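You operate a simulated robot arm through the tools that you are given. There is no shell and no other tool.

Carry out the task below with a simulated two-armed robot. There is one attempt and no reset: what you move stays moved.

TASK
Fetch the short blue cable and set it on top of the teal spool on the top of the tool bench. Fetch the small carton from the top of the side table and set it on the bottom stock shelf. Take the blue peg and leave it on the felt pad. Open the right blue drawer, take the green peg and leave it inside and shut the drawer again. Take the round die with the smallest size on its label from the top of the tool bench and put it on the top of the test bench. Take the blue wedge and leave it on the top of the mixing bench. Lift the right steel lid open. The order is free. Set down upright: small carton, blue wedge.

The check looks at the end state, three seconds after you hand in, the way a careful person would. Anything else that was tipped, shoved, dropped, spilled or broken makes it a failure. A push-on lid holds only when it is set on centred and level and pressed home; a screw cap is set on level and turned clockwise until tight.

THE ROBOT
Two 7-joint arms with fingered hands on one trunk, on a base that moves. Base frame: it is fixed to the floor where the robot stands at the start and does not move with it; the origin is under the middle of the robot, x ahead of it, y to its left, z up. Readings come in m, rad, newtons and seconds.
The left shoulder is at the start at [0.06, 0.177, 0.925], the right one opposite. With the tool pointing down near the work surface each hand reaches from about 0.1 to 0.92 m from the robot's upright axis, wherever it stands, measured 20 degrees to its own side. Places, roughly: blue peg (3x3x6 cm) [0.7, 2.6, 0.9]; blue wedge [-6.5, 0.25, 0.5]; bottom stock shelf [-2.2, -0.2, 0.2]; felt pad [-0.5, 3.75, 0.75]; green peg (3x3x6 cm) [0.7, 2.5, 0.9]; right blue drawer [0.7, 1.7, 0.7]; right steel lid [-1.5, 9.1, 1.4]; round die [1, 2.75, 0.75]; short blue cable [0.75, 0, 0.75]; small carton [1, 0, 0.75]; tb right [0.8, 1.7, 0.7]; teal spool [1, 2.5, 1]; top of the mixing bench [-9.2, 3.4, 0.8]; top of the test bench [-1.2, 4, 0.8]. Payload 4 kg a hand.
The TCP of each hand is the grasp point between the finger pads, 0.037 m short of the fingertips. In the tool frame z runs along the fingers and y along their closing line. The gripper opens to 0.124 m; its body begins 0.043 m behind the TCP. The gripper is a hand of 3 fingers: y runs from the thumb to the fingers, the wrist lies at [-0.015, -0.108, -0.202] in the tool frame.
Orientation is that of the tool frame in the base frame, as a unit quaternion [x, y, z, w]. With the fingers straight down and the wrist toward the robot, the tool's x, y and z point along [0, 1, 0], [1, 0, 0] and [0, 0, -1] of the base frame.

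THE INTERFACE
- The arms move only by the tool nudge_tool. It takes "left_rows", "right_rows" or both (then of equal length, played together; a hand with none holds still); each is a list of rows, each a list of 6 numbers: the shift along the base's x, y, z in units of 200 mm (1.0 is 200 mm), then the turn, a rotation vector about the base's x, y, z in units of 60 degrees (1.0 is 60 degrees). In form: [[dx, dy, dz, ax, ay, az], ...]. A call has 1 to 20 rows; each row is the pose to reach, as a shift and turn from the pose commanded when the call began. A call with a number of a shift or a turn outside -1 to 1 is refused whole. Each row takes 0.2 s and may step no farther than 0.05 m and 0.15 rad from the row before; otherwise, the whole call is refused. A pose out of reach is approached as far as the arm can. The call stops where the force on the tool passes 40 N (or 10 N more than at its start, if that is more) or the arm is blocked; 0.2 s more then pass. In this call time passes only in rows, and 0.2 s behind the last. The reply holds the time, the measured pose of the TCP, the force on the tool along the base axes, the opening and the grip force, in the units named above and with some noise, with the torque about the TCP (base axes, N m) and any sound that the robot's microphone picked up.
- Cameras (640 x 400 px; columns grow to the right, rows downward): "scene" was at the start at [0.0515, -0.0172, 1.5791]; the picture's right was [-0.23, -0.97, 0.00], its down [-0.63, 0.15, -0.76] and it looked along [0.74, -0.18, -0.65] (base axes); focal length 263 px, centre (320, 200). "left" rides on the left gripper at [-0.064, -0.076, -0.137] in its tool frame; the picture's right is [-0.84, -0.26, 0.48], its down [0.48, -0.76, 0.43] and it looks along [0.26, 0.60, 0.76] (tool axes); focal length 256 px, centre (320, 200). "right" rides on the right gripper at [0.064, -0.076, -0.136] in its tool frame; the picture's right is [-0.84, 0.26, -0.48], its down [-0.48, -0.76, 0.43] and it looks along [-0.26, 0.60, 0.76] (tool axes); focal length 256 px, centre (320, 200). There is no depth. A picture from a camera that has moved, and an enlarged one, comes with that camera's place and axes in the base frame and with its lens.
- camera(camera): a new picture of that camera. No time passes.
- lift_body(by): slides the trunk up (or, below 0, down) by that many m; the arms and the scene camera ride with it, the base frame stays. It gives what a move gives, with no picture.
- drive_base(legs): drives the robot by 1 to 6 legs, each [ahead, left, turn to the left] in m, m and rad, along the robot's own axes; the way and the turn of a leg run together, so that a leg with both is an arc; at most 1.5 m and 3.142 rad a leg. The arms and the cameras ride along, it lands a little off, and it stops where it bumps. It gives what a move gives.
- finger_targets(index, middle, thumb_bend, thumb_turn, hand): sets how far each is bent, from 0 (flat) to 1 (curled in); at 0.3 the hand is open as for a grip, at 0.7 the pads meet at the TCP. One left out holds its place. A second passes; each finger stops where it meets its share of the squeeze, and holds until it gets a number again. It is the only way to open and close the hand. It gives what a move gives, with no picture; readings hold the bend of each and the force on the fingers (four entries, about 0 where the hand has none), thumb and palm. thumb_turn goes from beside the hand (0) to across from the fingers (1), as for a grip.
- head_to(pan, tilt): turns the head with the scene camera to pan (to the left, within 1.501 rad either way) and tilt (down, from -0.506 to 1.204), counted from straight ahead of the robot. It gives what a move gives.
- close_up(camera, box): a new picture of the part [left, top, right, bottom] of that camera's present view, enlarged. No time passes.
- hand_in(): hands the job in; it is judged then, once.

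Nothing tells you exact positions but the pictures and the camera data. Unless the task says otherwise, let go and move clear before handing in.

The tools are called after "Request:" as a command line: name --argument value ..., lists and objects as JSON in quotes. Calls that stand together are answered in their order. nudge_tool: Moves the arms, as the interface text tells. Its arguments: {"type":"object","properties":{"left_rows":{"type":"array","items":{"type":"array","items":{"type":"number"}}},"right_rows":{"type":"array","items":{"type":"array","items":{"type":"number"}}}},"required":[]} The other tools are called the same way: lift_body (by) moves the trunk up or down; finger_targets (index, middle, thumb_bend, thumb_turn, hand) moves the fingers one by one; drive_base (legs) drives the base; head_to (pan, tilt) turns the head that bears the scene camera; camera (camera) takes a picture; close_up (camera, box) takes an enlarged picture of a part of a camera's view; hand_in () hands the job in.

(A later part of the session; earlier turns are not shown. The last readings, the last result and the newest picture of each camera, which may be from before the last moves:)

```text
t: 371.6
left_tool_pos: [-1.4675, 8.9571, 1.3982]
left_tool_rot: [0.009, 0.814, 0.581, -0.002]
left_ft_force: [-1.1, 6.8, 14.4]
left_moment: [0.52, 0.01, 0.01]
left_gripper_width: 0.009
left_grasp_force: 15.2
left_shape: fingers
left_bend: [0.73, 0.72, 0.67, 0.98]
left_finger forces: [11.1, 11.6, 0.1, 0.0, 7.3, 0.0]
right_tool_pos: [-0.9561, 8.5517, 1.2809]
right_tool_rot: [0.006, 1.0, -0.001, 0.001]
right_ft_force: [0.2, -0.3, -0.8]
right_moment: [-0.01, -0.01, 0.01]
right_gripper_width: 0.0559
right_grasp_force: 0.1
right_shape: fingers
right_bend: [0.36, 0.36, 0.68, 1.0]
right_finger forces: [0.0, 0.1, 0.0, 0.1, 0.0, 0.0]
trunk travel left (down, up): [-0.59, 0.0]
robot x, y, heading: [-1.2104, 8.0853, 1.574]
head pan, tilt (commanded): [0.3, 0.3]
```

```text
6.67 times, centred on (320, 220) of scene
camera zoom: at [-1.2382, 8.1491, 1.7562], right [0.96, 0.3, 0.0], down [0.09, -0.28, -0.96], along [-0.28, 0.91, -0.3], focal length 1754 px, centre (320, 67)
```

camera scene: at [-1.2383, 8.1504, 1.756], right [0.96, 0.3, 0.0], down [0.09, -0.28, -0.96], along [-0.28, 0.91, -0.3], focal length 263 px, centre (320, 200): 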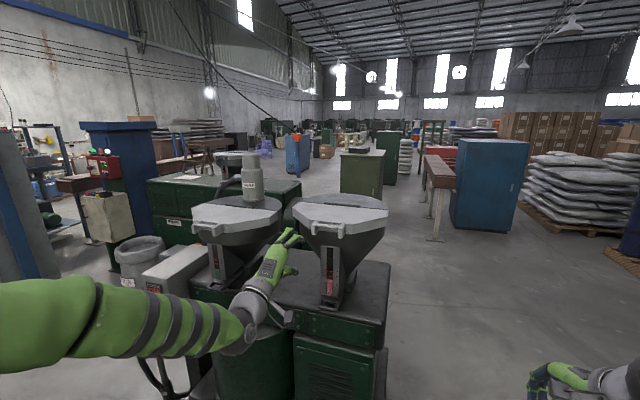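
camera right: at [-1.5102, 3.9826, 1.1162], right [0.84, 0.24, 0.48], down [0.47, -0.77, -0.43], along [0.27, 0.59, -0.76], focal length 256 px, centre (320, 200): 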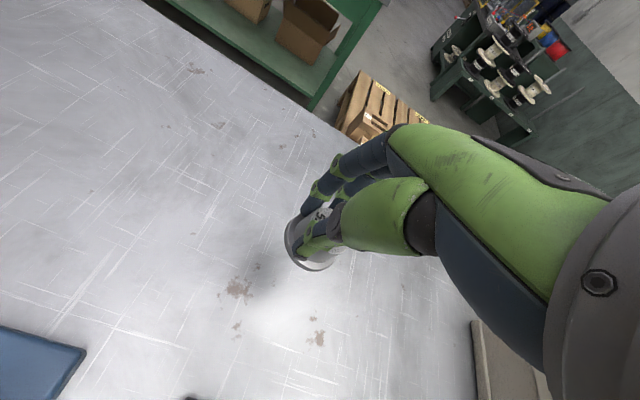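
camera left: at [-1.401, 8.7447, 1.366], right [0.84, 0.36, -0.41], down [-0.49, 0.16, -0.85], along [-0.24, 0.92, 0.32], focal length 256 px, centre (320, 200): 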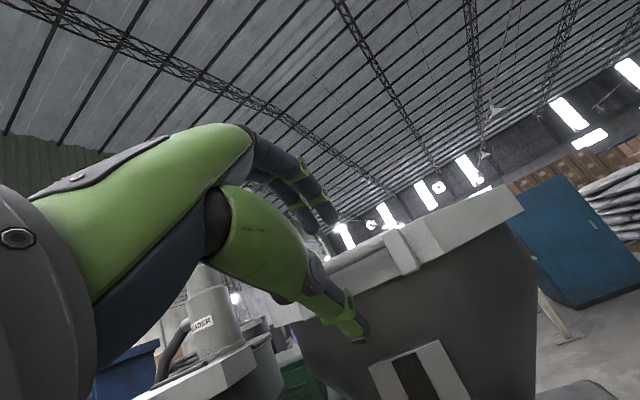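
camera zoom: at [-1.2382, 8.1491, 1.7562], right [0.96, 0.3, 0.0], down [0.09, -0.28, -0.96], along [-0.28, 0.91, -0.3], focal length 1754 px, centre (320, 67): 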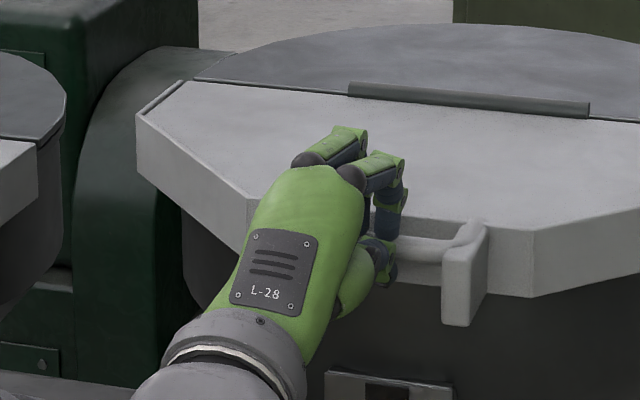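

The bar is gripped, but the arm would run out of reach before the lid is upright. I'll release, draw the hand back a little, bring the base closer, and grip it again.

Request:
finger_targets --hand "left" --index 0.5 --middle 0.5 --thumb_bend 0.45

Request:
nudge_tool --left_rows '[[0, -0.2, 0, 0, 0, 0], [0, -0.4, 0, 0, 0, 0], [0, -0.6, 0, 0, 0, 0], [0, -0.8, 0, 0, 0, 0], [0, -1.0, 0, 0, 0, 0]]'

Request:
nudge_tool --left_rows '[[0, -0.2, 0, 0, 0, 0], [0, -0.4, 0, 0, 0, 0], [0, -0.5, 0, 0, 0, 0]]'

Request:
drive_base --legs '[[0.26, 0, 0]]'

Request:
camera --camera "left"

Request:
camera --camera "scene"

```text
t: 372.6
left_tool_pos: [-1.4663, 8.9567, 1.3968]
left_tool_rot: [0.008, 0.816, 0.578, -0.003]
left_ft_force: [-0.2, -0.4, 0.2]
left_moment: [0.03, -0.06, 0.0]
left_gripper_width: 0.0696
left_grasp_force: 0.0
left_shape: fingers
left_bend: [0.5, 0.5, 0.45, 0.98]
left_finger forces: [0.0, 0.0, 0.1, 0.1, 0.0, 0.1]
right_tool_pos: [-0.9553, 8.5514, 1.2807]
right_tool_rot: [0.006, 1.0, -0.002, 0.001]
right_ft_force: [0.2, 0.3, 0.0]
right_moment: [-0.01, -0.01, 0.01]
right_gripper_width: 0.0558
right_grasp_force: 0.0
right_shape: fingers
right_bend: [0.36, 0.36, 0.68, 1.0]
right_finger forces: [0.0, 0.0, 0.0, 0.0, 0.1, 0.0]
trunk travel left (down, up): [-0.59, 0.0]
robot x, y, heading: [-1.2104, 8.0855, 1.569]
head pan, tilt (commanded): [0.3, 0.3]
```

```text
t: 373.9
left_tool_pos: [-1.4664, 8.7566, 1.3966]
left_tool_rot: [0.009, 0.815, 0.579, -0.003]
left_ft_force: [-0.1, -0.5, -0.1]
left_moment: [-0.01, 0.0, -0.02]
left_gripper_width: 0.0696
left_grasp_force: 0.0
left_shape: fingers
left_bend: [0.5, 0.5, 0.45, 0.98]
left_finger forces: [0.1, 0.1, 0.0, 0.0, 0.0, 0.0]
right_tool_pos: [-0.9561, 8.5492, 1.2816]
right_tool_rot: [0.006, 1.0, -0.002, 0.001]
right_ft_force: [1.3, 0.4, -1.0]
right_moment: [0.01, 0.0, -0.03]
right_gripper_width: 0.0558
right_grasp_force: 0.1
right_shape: fingers
right_bend: [0.36, 0.36, 0.68, 1.0]
right_finger forces: [0.0, 0.0, 0.0, 0.0, 0.0, 0.0]
trunk travel left (down, up): [-0.59, 0.0]
robot x, y, heading: [-1.2077, 8.0868, 1.573]
head pan, tilt (commanded): [0.3, 0.3]
```

```text
t: 374.6
left_tool_pos: [-1.4679, 8.6568, 1.3973]
left_tool_rot: [0.009, 0.815, 0.58, -0.003]
left_ft_force: [0.0, -0.5, 0.1]
left_moment: [0.02, 0.03, 0.0]
left_gripper_width: 0.0698
left_grasp_force: 0.0
left_shape: fingers
left_bend: [0.5, 0.5, 0.45, 0.98]
left_finger forces: [0.0, 0.0, 0.1, 0.1, 0.0, 0.0]
right_tool_pos: [-0.9555, 8.5514, 1.2821]
right_tool_rot: [0.006, 1.0, -0.001, 0.001]
right_ft_force: [-0.9, 0.6, 0.4]
right_moment: [0.01, 0.0, 0.0]
right_gripper_width: 0.0558
right_grasp_force: 0.1
right_shape: fingers
right_bend: [0.36, 0.36, 0.68, 1.0]
right_finger forces: [0.0, 0.0, 0.0, 0.0, 0.0, 0.2]
trunk travel left (down, up): [-0.59, 0.0]
robot x, y, heading: [-1.2097, 8.089, 1.568]
head pan, tilt (commanded): [0.3, 0.3]
```

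```text
t: 376.5
left_tool_pos: [-1.4669, 8.9194, 1.3966]
left_tool_rot: [0.01, 0.815, 0.579, -0.002]
left_ft_force: [0.7, 0.8, -0.4]
left_moment: [0.02, -0.02, -0.01]
left_gripper_width: 0.0699
left_grasp_force: 0.1
left_shape: fingers
left_bend: [0.5, 0.5, 0.45, 0.98]
left_finger forces: [0.0, 0.0, 0.1, 0.0, 0.0, 0.0]
right_tool_pos: [-0.9554, 8.8123, 1.2811]
right_tool_rot: [0.006, 1.0, -0.001, 0.001]
right_ft_force: [1.1, 1.0, 0.0]
right_moment: [-0.01, 0.0, -0.01]
right_gripper_width: 0.0559
right_grasp_force: 0.0
right_shape: fingers
right_bend: [0.36, 0.36, 0.68, 1.0]
right_finger forces: [0.0, 0.0, 0.1, 0.1, 0.0, 0.1]
trunk travel left (down, up): [-0.59, 0.0]
robot x, y, heading: [-1.2084, 8.3434, 1.563]
head pan, tilt (commanded): [0.3, 0.3]
```

```text
taken
camera left: at [-1.405, 8.7649, 1.3682], right [0.84, 0.36, -0.41], down [-0.49, 0.16, -0.85], along [-0.24, 0.92, 0.32], focal length 256 px, centre (320, 200)
```

left: 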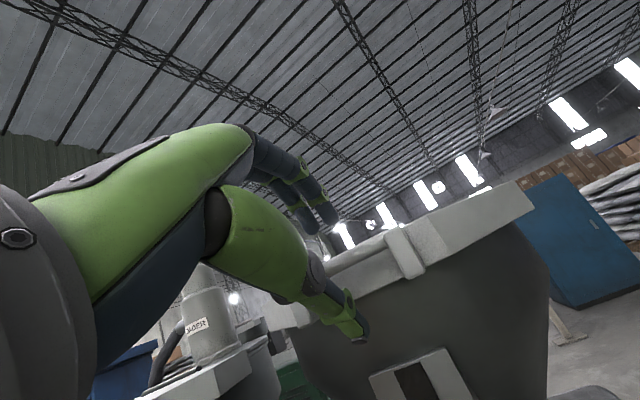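

```text
taken
camera scene: at [-1.2382, 8.4107, 1.756], right [0.96, 0.29, 0.0], down [0.09, -0.28, -0.95], along [-0.28, 0.91, -0.3], focal length 263 px, centre (320, 200)
```

scene: 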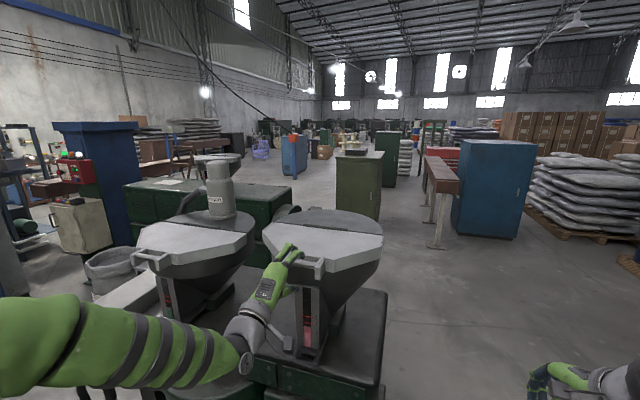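

Request:
nudge_tool --left_rows '[[0, 0.1, 0, 0, 0, 0], [0, 0.2, 0, 0, 0, 0]]'

Request:
finger_targets --hand "left" --index 0.74 --middle 0.74 --thumb_bend 0.72

Request:
close_up --camera "left" --box '[240, 130, 480, 340]'

```text
t: 377.1
left_tool_pos: [-1.4666, 8.9597, 1.3969]
left_tool_rot: [0.009, 0.815, 0.579, -0.003]
left_ft_force: [0.4, 0.9, 0.1]
left_moment: [-0.02, 0.03, -0.01]
left_gripper_width: 0.0696
left_grasp_force: 0.1
left_shape: fingers
left_bend: [0.5, 0.5, 0.45, 0.98]
left_finger forces: [0.0, 0.0, 0.0, 0.0, 0.1, 0.0]
right_tool_pos: [-0.955, 8.812, 1.2813]
right_tool_rot: [0.006, 1.0, -0.002, 0.001]
right_ft_force: [-0.3, 0.2, -0.6]
right_moment: [0.0, -0.02, -0.01]
right_gripper_width: 0.0558
right_grasp_force: 0.1
right_shape: fingers
right_bend: [0.36, 0.36, 0.68, 1.0]
right_finger forces: [0.0, 0.0, 0.0, 0.0, 0.0, 0.0]
trunk travel left (down, up): [-0.59, 0.0]
robot x, y, heading: [-1.21, 8.3495, 1.568]
head pan, tilt (commanded): [0.3, 0.3]
```

```text
t: 378.1
left_tool_pos: [-1.4666, 8.9584, 1.397]
left_tool_rot: [0.009, 0.815, 0.579, -0.003]
left_ft_force: [-1.3, 5.5, 8.1]
left_moment: [0.28, 0.11, -0.02]
left_gripper_width: 0.0103
left_grasp_force: 14.5
left_shape: fingers
left_bend: [0.72, 0.72, 0.67, 0.98]
left_finger forces: [9.1, 8.9, 0.0, 0.0, 10.9, 0.0]
right_tool_pos: [-0.9557, 8.8108, 1.2813]
right_tool_rot: [0.006, 1.0, 0.0, 0.001]
right_ft_force: [-1.1, -0.6, 0.5]
right_moment: [0.01, -0.01, 0.0]
right_gripper_width: 0.0559
right_grasp_force: 0.0
right_shape: fingers
right_bend: [0.36, 0.36, 0.68, 1.0]
right_finger forces: [0.0, 0.0, 0.0, 0.0, 0.1, 0.1]
trunk travel left (down, up): [-0.59, 0.0]
robot x, y, heading: [-1.2096, 8.348, 1.57]
head pan, tilt (commanded): [0.3, 0.3]
```

```text
1.90 times, centred on (360, 235) of left
camera zoom: at [-1.4049, 8.8044, 1.3691], right [0.84, 0.36, -0.41], down [-0.49, 0.17, -0.85], along [-0.24, 0.92, 0.32], focal length 488 px, centre (244, 133)
```

zoom: 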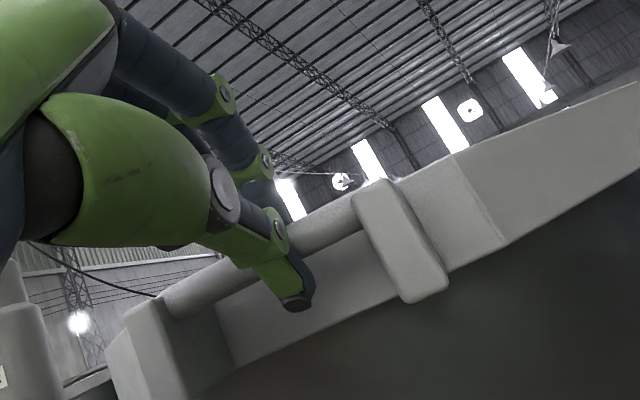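

Re-gripped from the closer stance. I'll lift along the hinge arc (radius about 0.244 m), first to about 32°.

Request:
nudge_tool --left_rows '[[0, 0.012, 0.17, 0, 0, 0], [0, 0.047, 0.336, 0, 0, 0], [0, 0.105, 0.496, 0, 0, 0], [0, 0.185, 0.646, 0, 0, 0]]'

Request:
camera --camera "scene"

Request:
camera --camera "left"

```text
t: 379.1
left_tool_pos: [-1.4672, 8.9912, 1.5283]
left_tool_rot: [0.009, 0.814, 0.581, -0.003]
left_ft_force: [-2.1, -13.5, 6.5]
left_moment: [-0.1, 0.06, -0.07]
left_gripper_width: 0.0088
left_grasp_force: 17.2
left_shape: fingers
left_bend: [0.73, 0.72, 0.66, 0.97]
left_finger forces: [7.3, 7.6, 0.1, 0.1, 19.0, 0.1]
right_tool_pos: [-0.9548, 8.808, 1.2828]
right_tool_rot: [0.007, 1.0, 0.001, 0.001]
right_ft_force: [-0.3, 0.0, 0.1]
right_moment: [0.01, -0.01, 0.01]
right_gripper_width: 0.0561
right_grasp_force: 0.0
right_shape: fingers
right_bend: [0.36, 0.36, 0.68, 1.0]
right_finger forces: [0.0, 0.0, 0.0, 0.0, 0.0, 0.1]
trunk travel left (down, up): [-0.59, 0.0]
robot x, y, heading: [-1.2103, 8.3511, 1.569]
head pan, tilt (commanded): [0.3, 0.3]
```

```text
taken
camera scene: at [-1.2384, 8.4058, 1.7563], right [0.96, 0.29, 0.0], down [0.09, -0.28, -0.96], along [-0.28, 0.91, -0.29], focal length 263 px, centre (320, 200)
```

scene: 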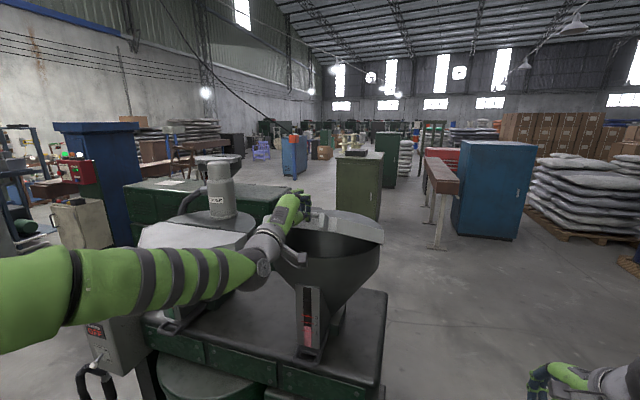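

```text
taken
camera left: at [-1.4049, 8.838, 1.5002], right [0.84, 0.36, -0.41], down [-0.49, 0.17, -0.85], along [-0.24, 0.92, 0.32], focal length 256 px, centre (320, 200)
```

left: 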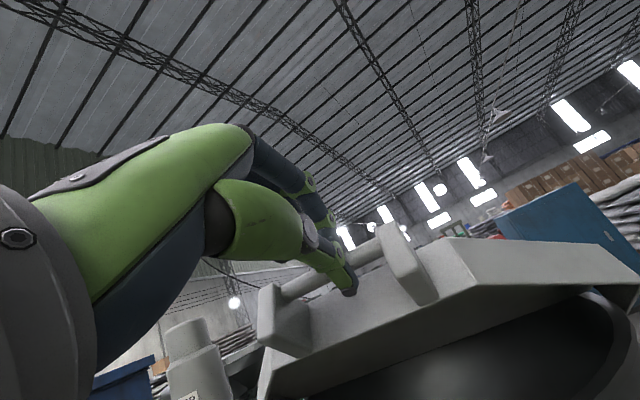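

Request:
nudge_tool --left_rows '[[0, 0.031, 0.16, 0, 0, 0], [0, 0.138, 0.2925, 0, 0, 0], [0, 0.2625, 0.4085, 0, 0, 0]]'

Request:
camera --camera "scene"

Request:
camera --camera "left"

```text
t: 379.9
left_tool_pos: [-1.467, 9.0483, 1.6088]
left_tool_rot: [0.01, 0.816, 0.579, -0.003]
left_ft_force: [0.6, -0.3, 0.4]
left_moment: [-0.03, 0.04, -0.01]
left_gripper_width: 0.0011
left_grasp_force: 0.1
left_shape: fingers
left_bend: [0.73, 0.74, 0.69, 0.97]
left_finger forces: [0.0, 0.0, 0.0, 0.0, 0.0, 0.0]
right_tool_pos: [-0.9549, 8.8119, 1.2809]
right_tool_rot: [0.006, 1.0, -0.002, 0.0]
right_ft_force: [0.7, -1.0, -1.0]
right_moment: [-0.01, 0.03, 0.03]
right_gripper_width: 0.0558
right_grasp_force: 0.1
right_shape: fingers
right_bend: [0.36, 0.36, 0.68, 1.0]
right_finger forces: [0.1, 0.0, 0.0, 0.1, 0.0, 0.1]
trunk travel left (down, up): [-0.59, 0.0]
robot x, y, heading: [-1.2111, 8.3424, 1.57]
head pan, tilt (commanded): [0.3, 0.3]
```

```text
taken
camera scene: at [-1.2381, 8.4098, 1.756], right [0.96, 0.29, 0.0], down [0.09, -0.28, -0.96], along [-0.28, 0.91, -0.3], focal length 263 px, centre (320, 200)
```

scene: 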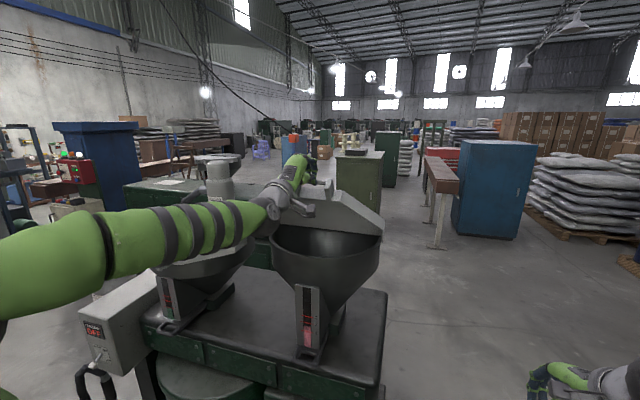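

```text
taken
camera left: at [-1.4048, 8.8947, 1.5805], right [0.84, 0.36, -0.41], down [-0.49, 0.17, -0.85], along [-0.24, 0.92, 0.32], focal length 256 px, centre (320, 200)
```

left: 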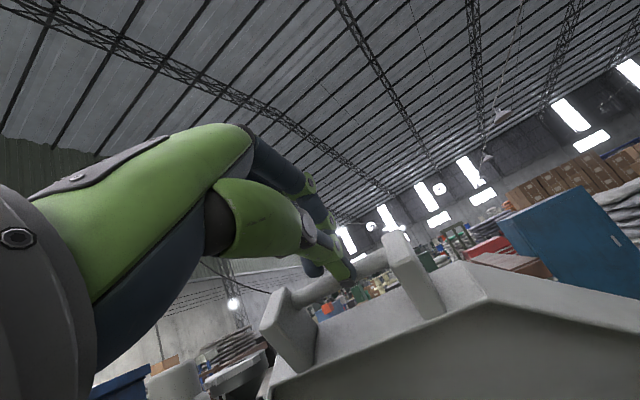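

Request:
nudge_tool --left_rows '[[0, -0.02, 0.05, 0, 0, 0], [0, -0.02, 0.05, 0, 0, 0], [0, -0.02, 0.05, 0, 0, 0]]'

Request:
camera --camera "left"

Request:
close_up --camera "scene" --box '[240, 140, 420, 280]'

```text
t: 380.7
left_tool_pos: [-1.4671, 9.0436, 1.6177]
left_tool_rot: [0.009, 0.816, 0.579, -0.003]
left_ft_force: [-0.2, 1.0, -1.2]
left_moment: [-0.02, 0.0, 0.01]
left_gripper_width: 0.0009
left_grasp_force: 0.1
left_shape: fingers
left_bend: [0.73, 0.74, 0.69, 0.97]
left_finger forces: [0.1, 0.0, 0.0, 0.0, 0.1, 0.0]
right_tool_pos: [-0.955, 8.81, 1.2822]
right_tool_rot: [0.006, 1.0, -0.001, 0.001]
right_ft_force: [0.5, 0.6, 0.1]
right_moment: [0.01, 0.03, -0.01]
right_gripper_width: 0.0556
right_grasp_force: 0.1
right_shape: fingers
right_bend: [0.36, 0.36, 0.68, 1.0]
right_finger forces: [0.0, 0.0, 0.0, 0.0, 0.0, 0.1]
trunk travel left (down, up): [-0.59, 0.0]
robot x, y, heading: [-1.2107, 8.3491, 1.567]
head pan, tilt (commanded): [0.3, 0.3]
```

```text
taken
camera left: at [-1.4051, 8.8899, 1.5901], right [0.84, 0.36, -0.41], down [-0.49, 0.17, -0.85], along [-0.24, 0.92, 0.32], focal length 256 px, centre (320, 200)
```

left: 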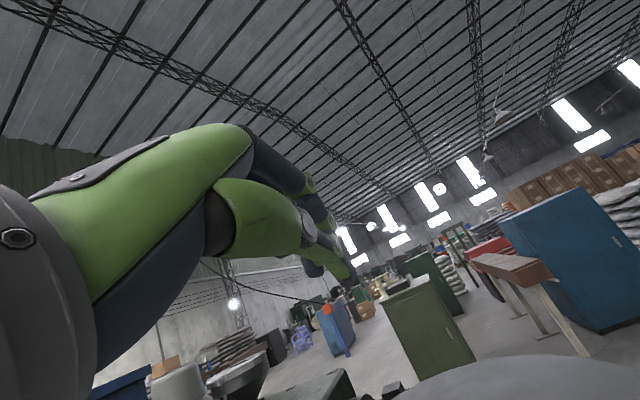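

```text
2.86 times, centred on (330, 210) of scene
camera zoom: at [-1.2382, 8.4091, 1.7561], right [0.96, 0.29, 0.0], down [0.09, -0.28, -0.96], along [-0.28, 0.91, -0.3], focal length 752 px, centre (291, 171)
```

zoom: 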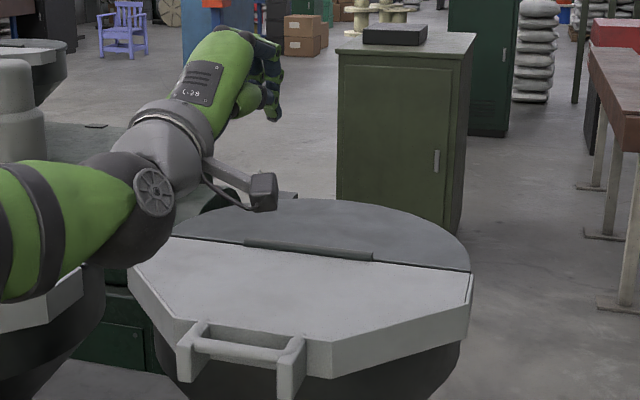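

The lid is free-swinging and fell shut when the bar slipped from the fingertips. I'll back the hand out and take the bar deeper in the hand, so the fingers hook right round it.

Request:
nudge_tool --left_rows '[[0, -0.2, 0.02, 0, 0, 0], [0, -0.4, 0.02, 0, 0, 0], [0, -0.6, 0, 0, 0, 0], [0, -0.8, -0.1, 0, 0, 0], [0, -0.95, -0.25, 0, 0, 0], [0, -1.0, -0.45, 0, 0, 0], [0, -1.0, -0.65, 0, 0, 0], [0, -1.0, -0.85, 0, 0, 0]]'

Request:
finger_targets --hand "left" --index 0.45 --middle 0.45 --thumb_bend 0.4

Request:
close_up --camera "scene" --box '[240, 180, 400, 300]'

Request:
camera --camera "left"

```text
t: 382.5
left_tool_pos: [-1.4697, 8.8541, 1.4553]
left_tool_rot: [0.009, 0.816, 0.578, -0.003]
left_ft_force: [-0.5, 0.6, -0.4]
left_moment: [-0.04, -0.01, -0.02]
left_gripper_width: 0.0009
left_grasp_force: 0.0
left_shape: fingers
left_bend: [0.73, 0.74, 0.69, 0.97]
left_finger forces: [0.0, 0.0, 0.1, 0.1, 0.1, 0.1]
left hand out of reach, approached as far as the arm can: row 8
right_tool_pos: [-0.9552, 8.8116, 1.2797]
right_tool_rot: [0.005, 1.0, -0.001, 0.0]
right_ft_force: [0.5, -0.1, 0.4]
right_moment: [-0.02, -0.02, 0.02]
right_gripper_width: 0.056
right_grasp_force: 0.1
right_shape: fingers
right_bend: [0.36, 0.36, 0.68, 1.0]
right_finger forces: [0.0, 0.1, 0.0, 0.0, 0.1, 0.1]
trunk travel left (down, up): [-0.59, 0.0]
robot x, y, heading: [-1.2089, 8.3447, 1.567]
head pan, tilt (commanded): [0.3, 0.3]
```

```text
t: 383.5
left_tool_pos: [-1.4692, 8.8539, 1.4556]
left_tool_rot: [0.01, 0.816, 0.578, -0.002]
left_ft_force: [-0.1, 0.2, -0.2]
left_moment: [0.0, -0.02, -0.06]
left_gripper_width: 0.0853
left_grasp_force: 0.1
left_shape: fingers
left_bend: [0.45, 0.45, 0.4, 0.97]
left_finger forces: [0.0, 0.1, 0.0, 0.1, 0.1, 0.1]
right_tool_pos: [-0.9541, 8.8107, 1.2815]
right_tool_rot: [0.006, 1.0, -0.001, 0.001]
right_ft_force: [-0.7, -0.5, 0.4]
right_moment: [0.0, -0.03, -0.06]
right_gripper_width: 0.0555
right_grasp_force: 0.1
right_shape: fingers
right_bend: [0.36, 0.36, 0.68, 1.0]
right_finger forces: [0.1, 0.1, 0.1, 0.1, 0.1, 0.0]
trunk travel left (down, up): [-0.59, 0.0]
robot x, y, heading: [-1.2091, 8.3479, 1.565]
head pan, tilt (commanded): [0.3, 0.3]
```

```text
3.33 times, centred on (320, 240) of scene
camera zoom: at [-1.2382, 8.4089, 1.7561], right [0.96, 0.29, 0.0], down [0.09, -0.28, -0.96], along [-0.28, 0.91, -0.3], focal length 877 px, centre (320, 67)
```

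zoom: 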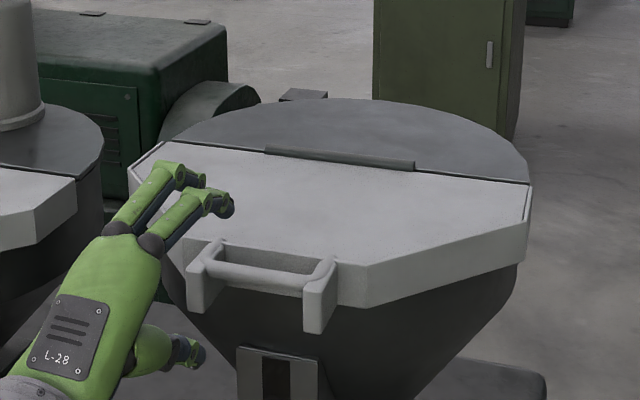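

```text
taken
camera left: at [-1.4067, 8.6992, 1.4285], right [0.84, 0.36, -0.41], down [-0.49, 0.17, -0.85], along [-0.24, 0.92, 0.32], focal length 256 px, centre (320, 200)
```

left: 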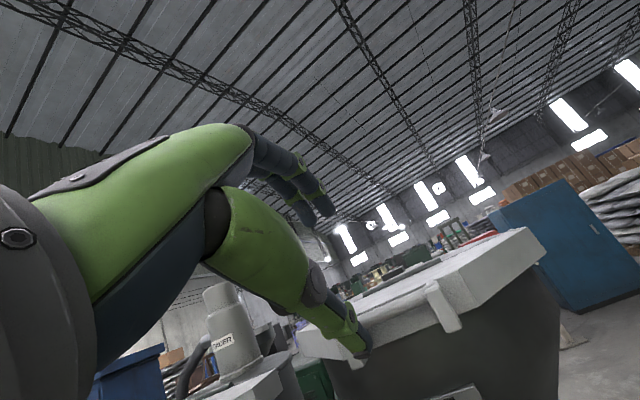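

Request:
nudge_tool --left_rows '[[0.005, 0.15, -0.08, 0, 0, 0], [0.01, 0.3, -0.16, 0, 0, 0], [0.013, 0.45, -0.26, 0, 0, 0], [0.013, 0.575, -0.36, 0, 0, 0]]'

Request:
finger_targets --hand "left" --index 0.95 --middle 0.95

Request:
close_up --camera "left" --box '[240, 130, 480, 340]'

Request:
close_up --camera "scene" --box '[240, 180, 400, 300]'

```text
t: 384.5
left_tool_pos: [-1.4653, 8.9711, 1.3837]
left_tool_rot: [0.009, 0.815, 0.579, -0.003]
left_ft_force: [0.6, 1.0, 0.3]
left_moment: [0.0, -0.01, 0.0]
left_gripper_width: 0.0853
left_grasp_force: 0.1
left_shape: fingers
left_bend: [0.45, 0.45, 0.4, 0.97]
left_finger forces: [0.1, 0.0, 0.1, 0.1, 0.0, 0.0]
right_tool_pos: [-0.9559, 8.8118, 1.282]
right_tool_rot: [0.006, 1.0, -0.001, 0.001]
right_ft_force: [-0.2, 0.6, 0.1]
right_moment: [0.0, 0.0, 0.01]
right_gripper_width: 0.0556
right_grasp_force: 0.1
right_shape: fingers
right_bend: [0.36, 0.36, 0.68, 1.0]
right_finger forces: [0.0, 0.0, 0.0, 0.0, 0.0, 0.1]
trunk travel left (down, up): [-0.59, 0.0]
robot x, y, heading: [-1.2104, 8.3461, 1.567]
head pan, tilt (commanded): [0.3, 0.3]
```

```text
t: 385.6
left_tool_pos: [-1.4643, 8.9741, 1.3875]
left_tool_rot: [0.009, 0.813, 0.583, -0.003]
left_ft_force: [2.4, 30.1, 12.8]
left_moment: [0.33, 0.02, -0.1]
left_gripper_width: 0.0434
left_grasp_force: 15.2
left_shape: fingers
left_bend: [0.72, 0.72, 0.4, 0.97]
left_finger forces: [16.0, 14.1, 0.1, 0.0, 0.1, 0.0]
right_tool_pos: [-0.9539, 8.8144, 1.2798]
right_tool_rot: [0.007, 1.0, -0.003, 0.002]
right_ft_force: [-0.1, 0.0, 1.0]
right_moment: [0.03, -0.01, -0.01]
right_gripper_width: 0.0561
right_grasp_force: 0.1
right_shape: fingers
right_bend: [0.36, 0.36, 0.68, 1.0]
right_finger forces: [0.0, 0.1, 0.1, 0.1, 0.0, 0.0]
trunk travel left (down, up): [-0.59, 0.0]
robot x, y, heading: [-1.2069, 8.3495, 1.564]
head pan, tilt (commanded): [0.3, 0.3]
stopped (left hand): the force on the tool passed its limit at 40 N (the readings are from after the stop); the commanded pose is now the measured one
```

```text
1.90 times, centred on (360, 235) of left
camera zoom: at [-1.4031, 8.8199, 1.358], right [0.84, 0.36, -0.41], down [-0.49, 0.17, -0.85], along [-0.24, 0.91, 0.33], focal length 488 px, centre (244, 133)
```

zoom: 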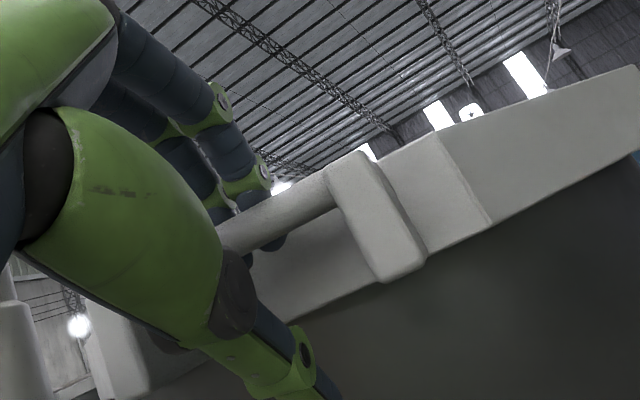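

```text
3.33 times, centred on (320, 240) of scene
camera zoom: at [-1.2375, 8.4142, 1.7558], right [0.96, 0.29, 0.0], down [0.09, -0.29, -0.95], along [-0.28, 0.91, -0.3], focal length 877 px, centre (320, 67)
```

zoom: 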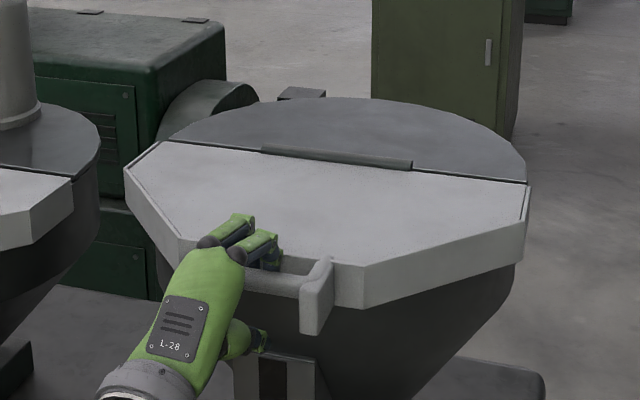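

Request:
finger_targets --hand "left" --index 0.45 --middle 0.45 --thumb_bend 0.4

Request:
nudge_tool --left_rows '[[0, -0.1, 0.15, 0, 0, 0], [0, -0.25, 0.3, 0, 0, 0], [0, -0.45, 0.35, -0.1, 0, 0], [0, -0.6, 0.4, -0.2, 0, 0], [0, -0.8, 0.4, -0.3, 0, 0], [0, -0.95, 0.4, -0.36, 0, 0]]'

Request:
drive_base --legs '[[0.12, 0, 0]]'

Request:
camera --camera "left"

Request:
close_up --camera "scene" --box '[240, 180, 400, 320]'

```text
t: 386.6
left_tool_pos: [-1.4653, 8.9702, 1.3851]
left_tool_rot: [0.01, 0.814, 0.581, -0.002]
left_ft_force: [0.2, -0.4, -0.6]
left_moment: [0.04, -0.02, -0.07]
left_gripper_width: 0.0851
left_grasp_force: 0.1
left_shape: fingers
left_bend: [0.45, 0.45, 0.4, 0.97]
left_finger forces: [0.1, 0.0, 0.1, 0.0, 0.0, 0.0]
right_tool_pos: [-0.955, 8.8107, 1.2818]
right_tool_rot: [0.007, 1.0, -0.001, 0.001]
right_ft_force: [-0.5, 1.0, -0.4]
right_moment: [0.0, 0.02, 0.04]
right_gripper_width: 0.0559
right_grasp_force: 0.0
right_shape: fingers
right_bend: [0.36, 0.36, 0.68, 1.0]
right_finger forces: [0.0, 0.1, 0.0, 0.0, 0.1, 0.0]
trunk travel left (down, up): [-0.59, 0.0]
robot x, y, heading: [-1.2101, 8.3456, 1.569]
head pan, tilt (commanded): [0.3, 0.3]
```

```text
t: 388.0
left_tool_pos: [-1.4637, 8.7781, 1.4656]
left_tool_rot: [0.009, 0.908, 0.418, -0.001]
left_ft_force: [0.0, 0.3, -0.5]
left_moment: [0.0, 0.04, -0.01]
left_gripper_width: 0.0855
left_grasp_force: 0.1
left_shape: fingers
left_bend: [0.45, 0.45, 0.4, 0.98]
left_finger forces: [0.0, 0.0, 0.0, 0.1, 0.0, 0.0]
right_tool_pos: [-0.9552, 8.8109, 1.2821]
right_tool_rot: [0.007, 1.0, -0.001, 0.001]
right_ft_force: [0.3, -0.7, -0.7]
right_moment: [-0.04, -0.04, 0.02]
right_gripper_width: 0.0558
right_grasp_force: 0.1
right_shape: fingers
right_bend: [0.36, 0.36, 0.68, 1.0]
right_finger forces: [0.1, 0.1, 0.0, 0.1, 0.0, 0.0]
trunk travel left (down, up): [-0.59, 0.0]
robot x, y, heading: [-1.2093, 8.3477, 1.568]
head pan, tilt (commanded): [0.3, 0.3]
```

```text
t: 389.2
left_tool_pos: [-1.4634, 8.9003, 1.4666]
left_tool_rot: [0.01, 0.908, 0.418, 0.0]
left_ft_force: [-0.3, 0.1, -1.0]
left_moment: [0.0, 0.0, 0.04]
left_gripper_width: 0.0854
left_grasp_force: 0.1
left_shape: fingers
left_bend: [0.45, 0.45, 0.4, 0.98]
left_finger forces: [0.0, 0.0, 0.0, 0.1, 0.0, 0.1]
right_tool_pos: [-0.9535, 8.9316, 1.2813]
right_tool_rot: [0.007, 1.0, -0.001, 0.0]
right_ft_force: [0.0, 0.1, -0.9]
right_moment: [0.0, -0.01, 0.01]
right_gripper_width: 0.0559
right_grasp_force: 0.1
right_shape: fingers
right_bend: [0.36, 0.36, 0.68, 1.0]
right_finger forces: [0.0, 0.0, 0.0, 0.0, 0.0, 0.0]
trunk travel left (down, up): [-0.59, 0.0]
robot x, y, heading: [-1.2078, 8.4664, 1.565]
head pan, tilt (commanded): [0.3, 0.3]
```

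```text
taken
camera left: at [-1.4029, 8.747, 1.4966], right [0.84, 0.18, -0.52], down [-0.49, -0.16, -0.86], along [-0.24, 0.97, -0.04], focal length 256 px, centre (320, 200)
```

left: 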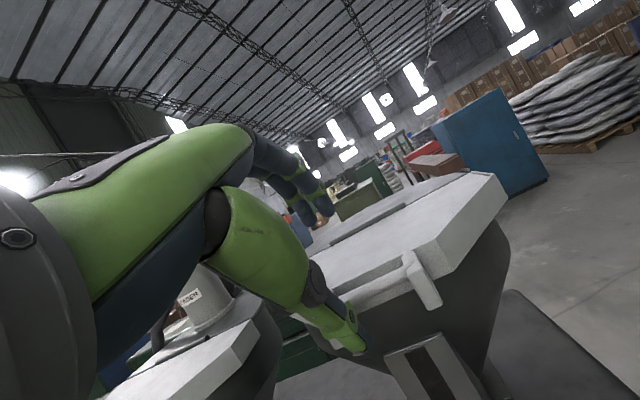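

```text
2.86 times, centred on (320, 250) of scene
camera zoom: at [-1.2379, 8.5314, 1.756], right [0.96, 0.29, 0.0], down [0.09, -0.28, -0.95], along [-0.28, 0.91, -0.3], focal length 752 px, centre (320, 57)
```

zoom: 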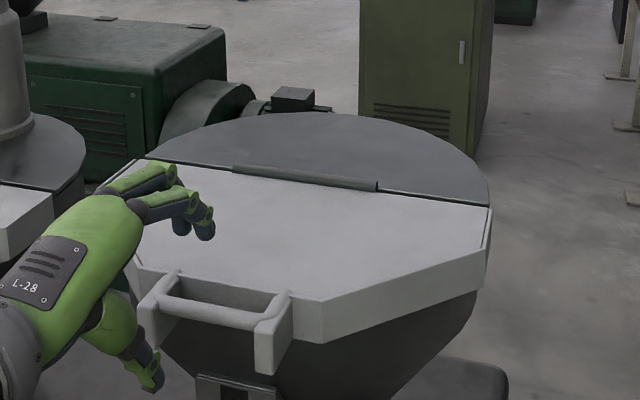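

Re-measuring gives hinge [9.2135, 1.3985] in y, z, so the true radius is 0.22 m. My earlier arc was too wide, which is why the bar slipped. I'll grip from this lower pitch and follow the corrected arc.

Request:
finger_targets --hand "left" --index 0.5 --middle 0.5 --thumb_bend 0.45

Request:
nudge_tool --left_rows '[[0, 0.11, -0.11, 0, 0, 0], [0, 0.22, -0.22, 0, 0, 0], [0, 0.32, -0.325, 0, 0, 0]]'

Request:
finger_targets --hand "left" --index 0.76 --middle 0.76 --thumb_bend 0.74

Request:
close_up --camera "left" --box '[240, 130, 480, 340]'

Request:
close_up --camera "scene" --box '[240, 200, 400, 320]'

```text
t: 390.2
left_tool_pos: [-1.4641, 8.8979, 1.4658]
left_tool_rot: [0.011, 0.908, 0.419, 0.0]
left_ft_force: [-0.2, 0.2, -0.4]
left_moment: [-0.02, 0.0, 0.03]
left_gripper_width: 0.07
left_grasp_force: 0.1
left_shape: fingers
left_bend: [0.5, 0.5, 0.45, 0.98]
left_finger forces: [0.1, 0.1, 0.0, 0.1, 0.0, 0.0]
right_tool_pos: [-0.9538, 8.9308, 1.2815]
right_tool_rot: [0.008, 1.0, -0.001, 0.001]
right_ft_force: [0.9, -0.9, 0.0]
right_moment: [0.0, 0.04, 0.03]
right_gripper_width: 0.0557
right_grasp_force: 0.0
right_shape: fingers
right_bend: [0.36, 0.36, 0.68, 1.0]
right_finger forces: [0.1, 0.1, 0.0, 0.0, 0.0, 0.0]
trunk travel left (down, up): [-0.59, 0.0]
robot x, y, heading: [-1.2117, 8.4702, 1.571]
head pan, tilt (commanded): [0.3, 0.3]
```

```text
t: 391.0
left_tool_pos: [-1.4637, 8.9635, 1.4011]
left_tool_rot: [0.009, 0.908, 0.418, -0.001]
left_ft_force: [-0.2, 0.9, -0.2]
left_moment: [0.03, 0.0, -0.02]
left_gripper_width: 0.0702
left_grasp_force: 0.0
left_shape: fingers
left_bend: [0.5, 0.5, 0.45, 0.98]
left_finger forces: [0.0, 0.0, 0.0, 0.1, 0.1, 0.0]
right_tool_pos: [-0.954, 8.9314, 1.2811]
right_tool_rot: [0.007, 1.0, -0.001, 0.001]
right_ft_force: [-0.4, 0.4, -0.3]
right_moment: [-0.03, -0.02, 0.0]
right_gripper_width: 0.0557
right_grasp_force: 0.0
right_shape: fingers
right_bend: [0.36, 0.36, 0.68, 1.0]
right_finger forces: [0.1, 0.0, 0.1, 0.1, 0.1, 0.0]
trunk travel left (down, up): [-0.59, 0.0]
robot x, y, heading: [-1.2132, 8.4696, 1.572]
head pan, tilt (commanded): [0.3, 0.3]
```

```text
t: 392.0
left_tool_pos: [-1.4646, 8.9647, 1.4021]
left_tool_rot: [0.009, 0.908, 0.419, -0.002]
left_ft_force: [0.1, 12.0, 11.6]
left_moment: [0.44, 0.06, -0.11]
left_gripper_width: 0.0102
left_grasp_force: 21.4
left_shape: fingers
left_bend: [0.64, 0.65, 0.68, 0.98]
left_finger forces: [14.1, 15.6, 0.1, 0.0, 13.0, 0.1]
right_tool_pos: [-0.9545, 8.9325, 1.2804]
right_tool_rot: [0.006, 1.0, -0.002, 0.001]
right_ft_force: [0.4, 0.4, -0.2]
right_moment: [0.01, 0.03, 0.0]
right_gripper_width: 0.0559
right_grasp_force: 0.0
right_shape: fingers
right_bend: [0.36, 0.36, 0.68, 1.0]
right_finger forces: [0.0, 0.0, 0.0, 0.1, 0.1, 0.0]
trunk travel left (down, up): [-0.59, 0.0]
robot x, y, heading: [-1.2083, 8.4662, 1.562]
head pan, tilt (commanded): [0.3, 0.3]
```

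```text
1.90 times, centred on (360, 235) of left
camera zoom: at [-1.4026, 8.8105, 1.4321], right [0.84, 0.19, -0.52], down [-0.49, -0.15, -0.86], along [-0.24, 0.97, -0.04], focal length 488 px, centre (244, 133)
```

zoom: 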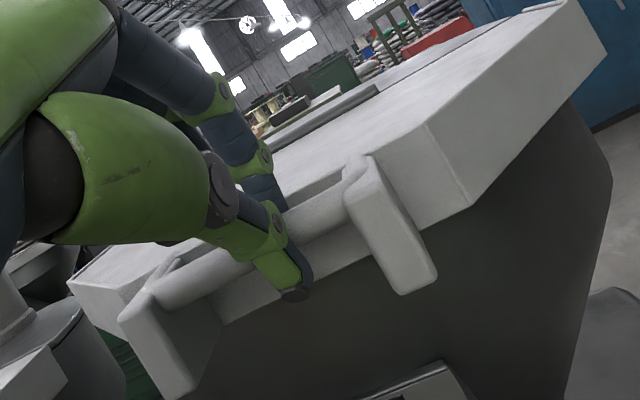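

```text
3.33 times, centred on (320, 260) of scene
camera zoom: at [-1.2374, 8.5304, 1.7561], right [0.96, 0.29, 0.0], down [0.09, -0.28, -0.96], along [-0.28, 0.91, -0.3], focal length 877 px, centre (320, 0)
```

zoom: 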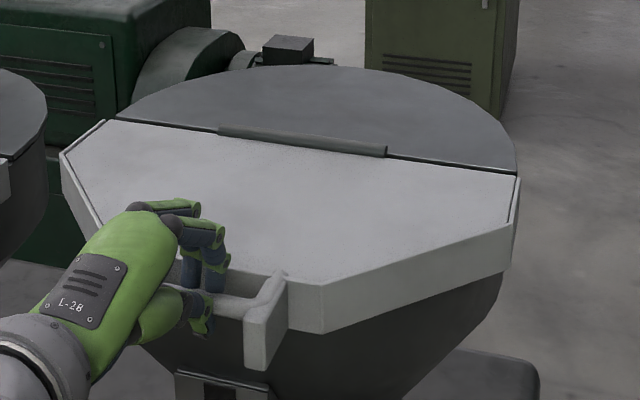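

Request:
finger_targets --hand "left" --index 0.78 --middle 0.78 --thumb_bend 0.82

Request:
nudge_tool --left_rows '[[0, 0.0045, 0.1725, 0, 0, 0], [0, 0.036, 0.342, 0, 0, 0], [0, 0.0935, 0.5045, 0, 0, 0], [0, 0.176, 0.656, 0, 0, 0]]'

Request:
close_up --camera "left" --box '[240, 130, 480, 340]'

Request:
camera --camera "scene"

```text
t: 393.0
left_tool_pos: [-1.4653, 8.9637, 1.4002]
left_tool_rot: [0.01, 0.908, 0.418, -0.001]
left_ft_force: [-1.0, 1.0, 0.1]
left_moment: [-0.07, 0.16, -0.2]
left_gripper_width: 0.009
left_grasp_force: 26.4
left_shape: fingers
left_bend: [0.64, 0.64, 0.68, 0.97]
left_finger forces: [13.2, 13.6, 0.0, 0.0, 26.4, 0.0]
right_tool_pos: [-0.9543, 8.9314, 1.2815]
right_tool_rot: [0.007, 1.0, 0.0, 0.001]
right_ft_force: [-0.4, 0.3, 0.8]
right_moment: [-0.02, 0.0, -0.01]
right_gripper_width: 0.0558
right_grasp_force: 0.1
right_shape: fingers
right_bend: [0.36, 0.36, 0.68, 1.0]
right_finger forces: [0.0, 0.0, 0.1, 0.1, 0.0, 0.0]
trunk travel left (down, up): [-0.59, 0.0]
robot x, y, heading: [-1.2103, 8.4699, 1.569]
head pan, tilt (commanded): [0.3, 0.3]
```

```text
t: 394.0
left_tool_pos: [-1.4642, 8.9987, 1.5328]
left_tool_rot: [0.01, 0.908, 0.419, -0.001]
left_ft_force: [0.4, 1.3, -3.0]
left_moment: [-0.33, 0.06, -0.23]
left_gripper_width: 0.0087
left_grasp_force: 26.7
left_shape: fingers
left_bend: [0.64, 0.65, 0.68, 0.97]
left_finger forces: [13.1, 12.1, 0.0, 0.0, 28.1, 0.0]
right_tool_pos: [-0.9543, 8.9307, 1.2813]
right_tool_rot: [0.007, 1.0, -0.002, 0.001]
right_ft_force: [0.0, -0.7, -0.3]
right_moment: [-0.02, 0.04, -0.02]
right_gripper_width: 0.0558
right_grasp_force: 0.1
right_shape: fingers
right_bend: [0.36, 0.36, 0.68, 1.0]
right_finger forces: [0.1, 0.1, 0.0, 0.0, 0.1, 0.1]
trunk travel left (down, up): [-0.59, 0.0]
robot x, y, heading: [-1.2065, 8.4667, 1.568]
head pan, tilt (commanded): [0.3, 0.3]
```

```text
1.90 times, centred on (360, 235) of left
camera zoom: at [-1.4031, 8.8448, 1.5641], right [0.84, 0.19, -0.52], down [-0.49, -0.16, -0.86], along [-0.24, 0.97, -0.04], focal length 488 px, centre (244, 133)
```

zoom: 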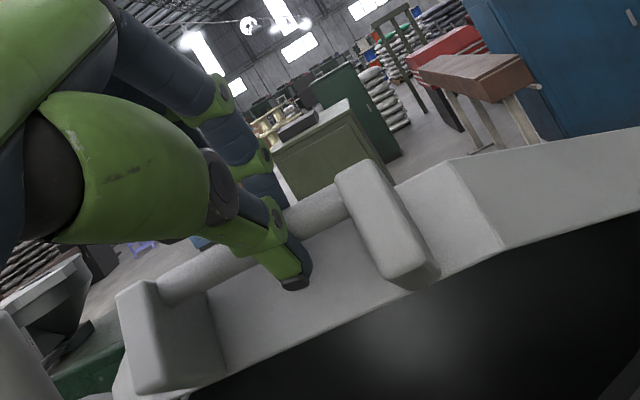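

```text
taken
camera scene: at [-1.2378, 8.5293, 1.7561], right [0.96, 0.29, 0.0], down [0.09, -0.28, -0.96], along [-0.28, 0.91, -0.3], focal length 263 px, centre (320, 200)
```

scene: 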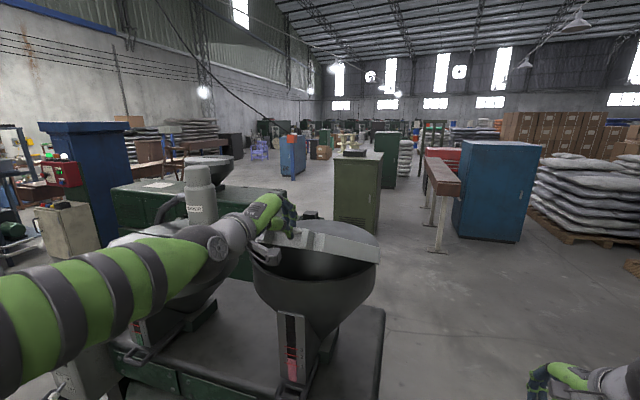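

The forces are light and the grip is steady, so I'll continue along the arc to about 60°.

Request:
nudge_tool --left_rows '[[0, 0.105, 0.137, 0, 0, 0], [0, 0.23, 0.2555, 0, 0, 0], [0, 0.372, 0.3535, 0, 0, 0]]'

Request:
close_up --camera "left" --box '[240, 130, 480, 340]'

Request:
camera --camera "scene"

```text
t: 394.8
left_tool_pos: [-1.4644, 9.0729, 1.6056]
left_tool_rot: [0.009, 0.907, 0.42, -0.002]
left_ft_force: [-2.2, -8.2, 10.1]
left_moment: [-0.15, 0.04, -0.27]
left_gripper_width: 0.0084
left_grasp_force: 30.3
left_shape: fingers
left_bend: [0.64, 0.65, 0.68, 0.97]
left_finger forces: [14.7, 14.2, 0.0, 0.1, 30.2, 0.0]
right_tool_pos: [-0.9559, 8.9293, 1.2818]
right_tool_rot: [0.007, 1.0, -0.001, 0.0]
right_ft_force: [0.2, 0.1, 0.1]
right_moment: [-0.03, -0.04, -0.02]
right_gripper_width: 0.0562
right_grasp_force: 0.0
right_shape: fingers
right_bend: [0.36, 0.36, 0.68, 1.0]
right_finger forces: [0.0, 0.0, 0.1, 0.0, 0.1, 0.1]
trunk travel left (down, up): [-0.59, 0.0]
robot x, y, heading: [-1.2071, 8.4687, 1.573]
head pan, tilt (commanded): [0.3, 0.3]
```

```text
1.90 times, centred on (360, 235) of left
camera zoom: at [-1.4032, 8.9179, 1.6359], right [0.84, 0.19, -0.52], down [-0.49, -0.15, -0.86], along [-0.24, 0.97, -0.03], focal length 488 px, centre (244, 133)
```

zoom: 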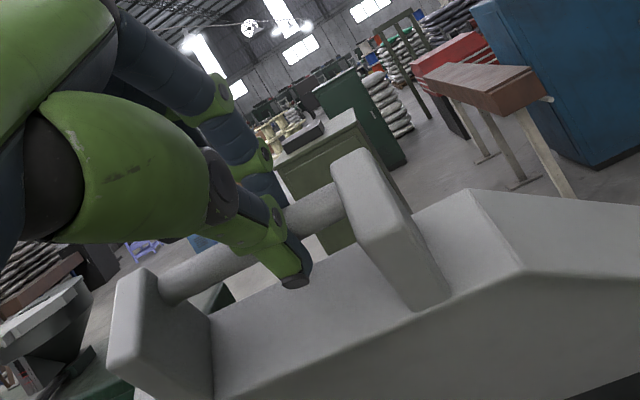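

```text
taken
camera scene: at [-1.2377, 8.5274, 1.7563], right [0.96, 0.29, 0.0], down [0.09, -0.28, -0.96], along [-0.28, 0.91, -0.29], focal length 263 px, centre (320, 200)
```

scene: 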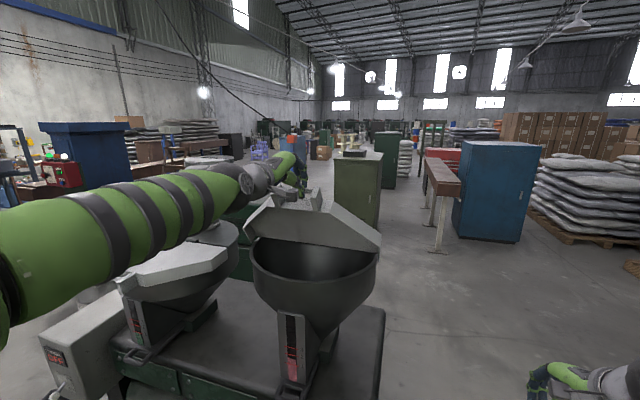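

Request:
nudge_tool --left_rows '[[0, 0.182, 0.1125, 0, 0, 0], [0, 0.3535, 0.163, 0, 0, 0], [0, 0.531, 0.1865, 0, 0, 0]]'

Request:
close_up --camera "left" --box '[240, 130, 480, 340]'

Request:
camera --camera "scene"

```text
t: 395.6
left_tool_pos: [-1.4545, 9.1785, 1.649]
left_tool_rot: [0.014, 0.905, 0.426, 0.002]
left_ft_force: [11.3, -1.8, 27.6]
left_moment: [0.29, -0.14, 0.02]
left_gripper_width: 0.0001
left_grasp_force: 11.1
left_shape: fingers
left_bend: [0.63, 0.76, 0.77, 0.98]
left_finger forces: [0.1, 21.8, 0.1, 0.1, 0.0, 0.0]
right_tool_pos: [-0.9501, 8.9292, 1.2823]
right_tool_rot: [0.008, 1.0, -0.001, -0.001]
right_ft_force: [0.2, 1.2, 1.0]
right_moment: [-0.04, 0.01, -0.02]
right_gripper_width: 0.056
right_grasp_force: 0.1
right_shape: fingers
right_bend: [0.36, 0.36, 0.68, 1.0]
right_finger forces: [0.0, 0.1, 0.0, 0.0, 0.1, 0.0]
trunk travel left (down, up): [-0.59, 0.0]
robot x, y, heading: [-1.2099, 8.4667, 1.568]
head pan, tilt (commanded): [0.3, 0.3]
```

```text
1.90 times, centred on (360, 235) of left
camera zoom: at [-1.3944, 9.0234, 1.6775], right [0.84, 0.19, -0.51], down [-0.49, -0.14, -0.86], along [-0.23, 0.97, -0.02], focal length 488 px, centre (244, 133)
```

zoom: 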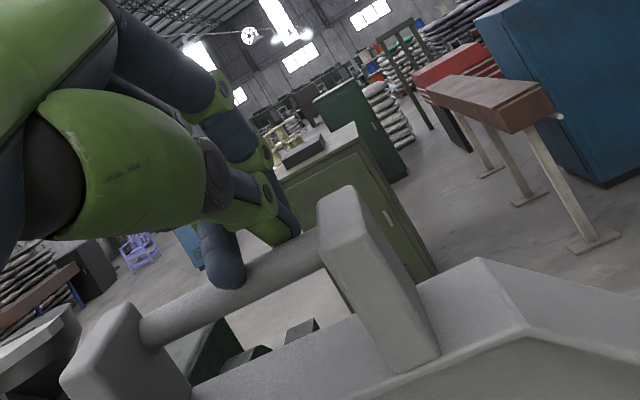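

```text
taken
camera scene: at [-1.2323, 8.5281, 1.7567], right [0.96, 0.29, 0.0], down [0.08, -0.28, -0.96], along [-0.28, 0.91, -0.29], focal length 263 px, centre (320, 200)
```

scene: 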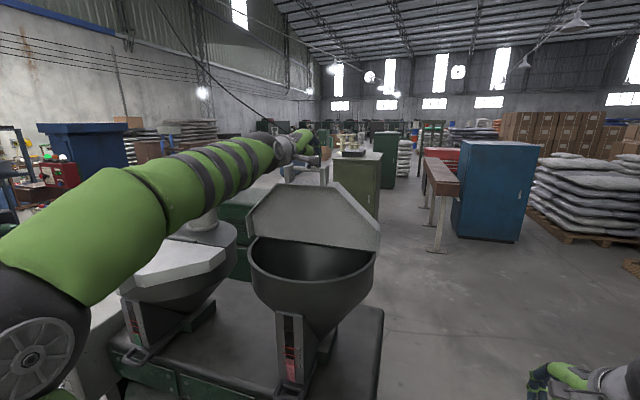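

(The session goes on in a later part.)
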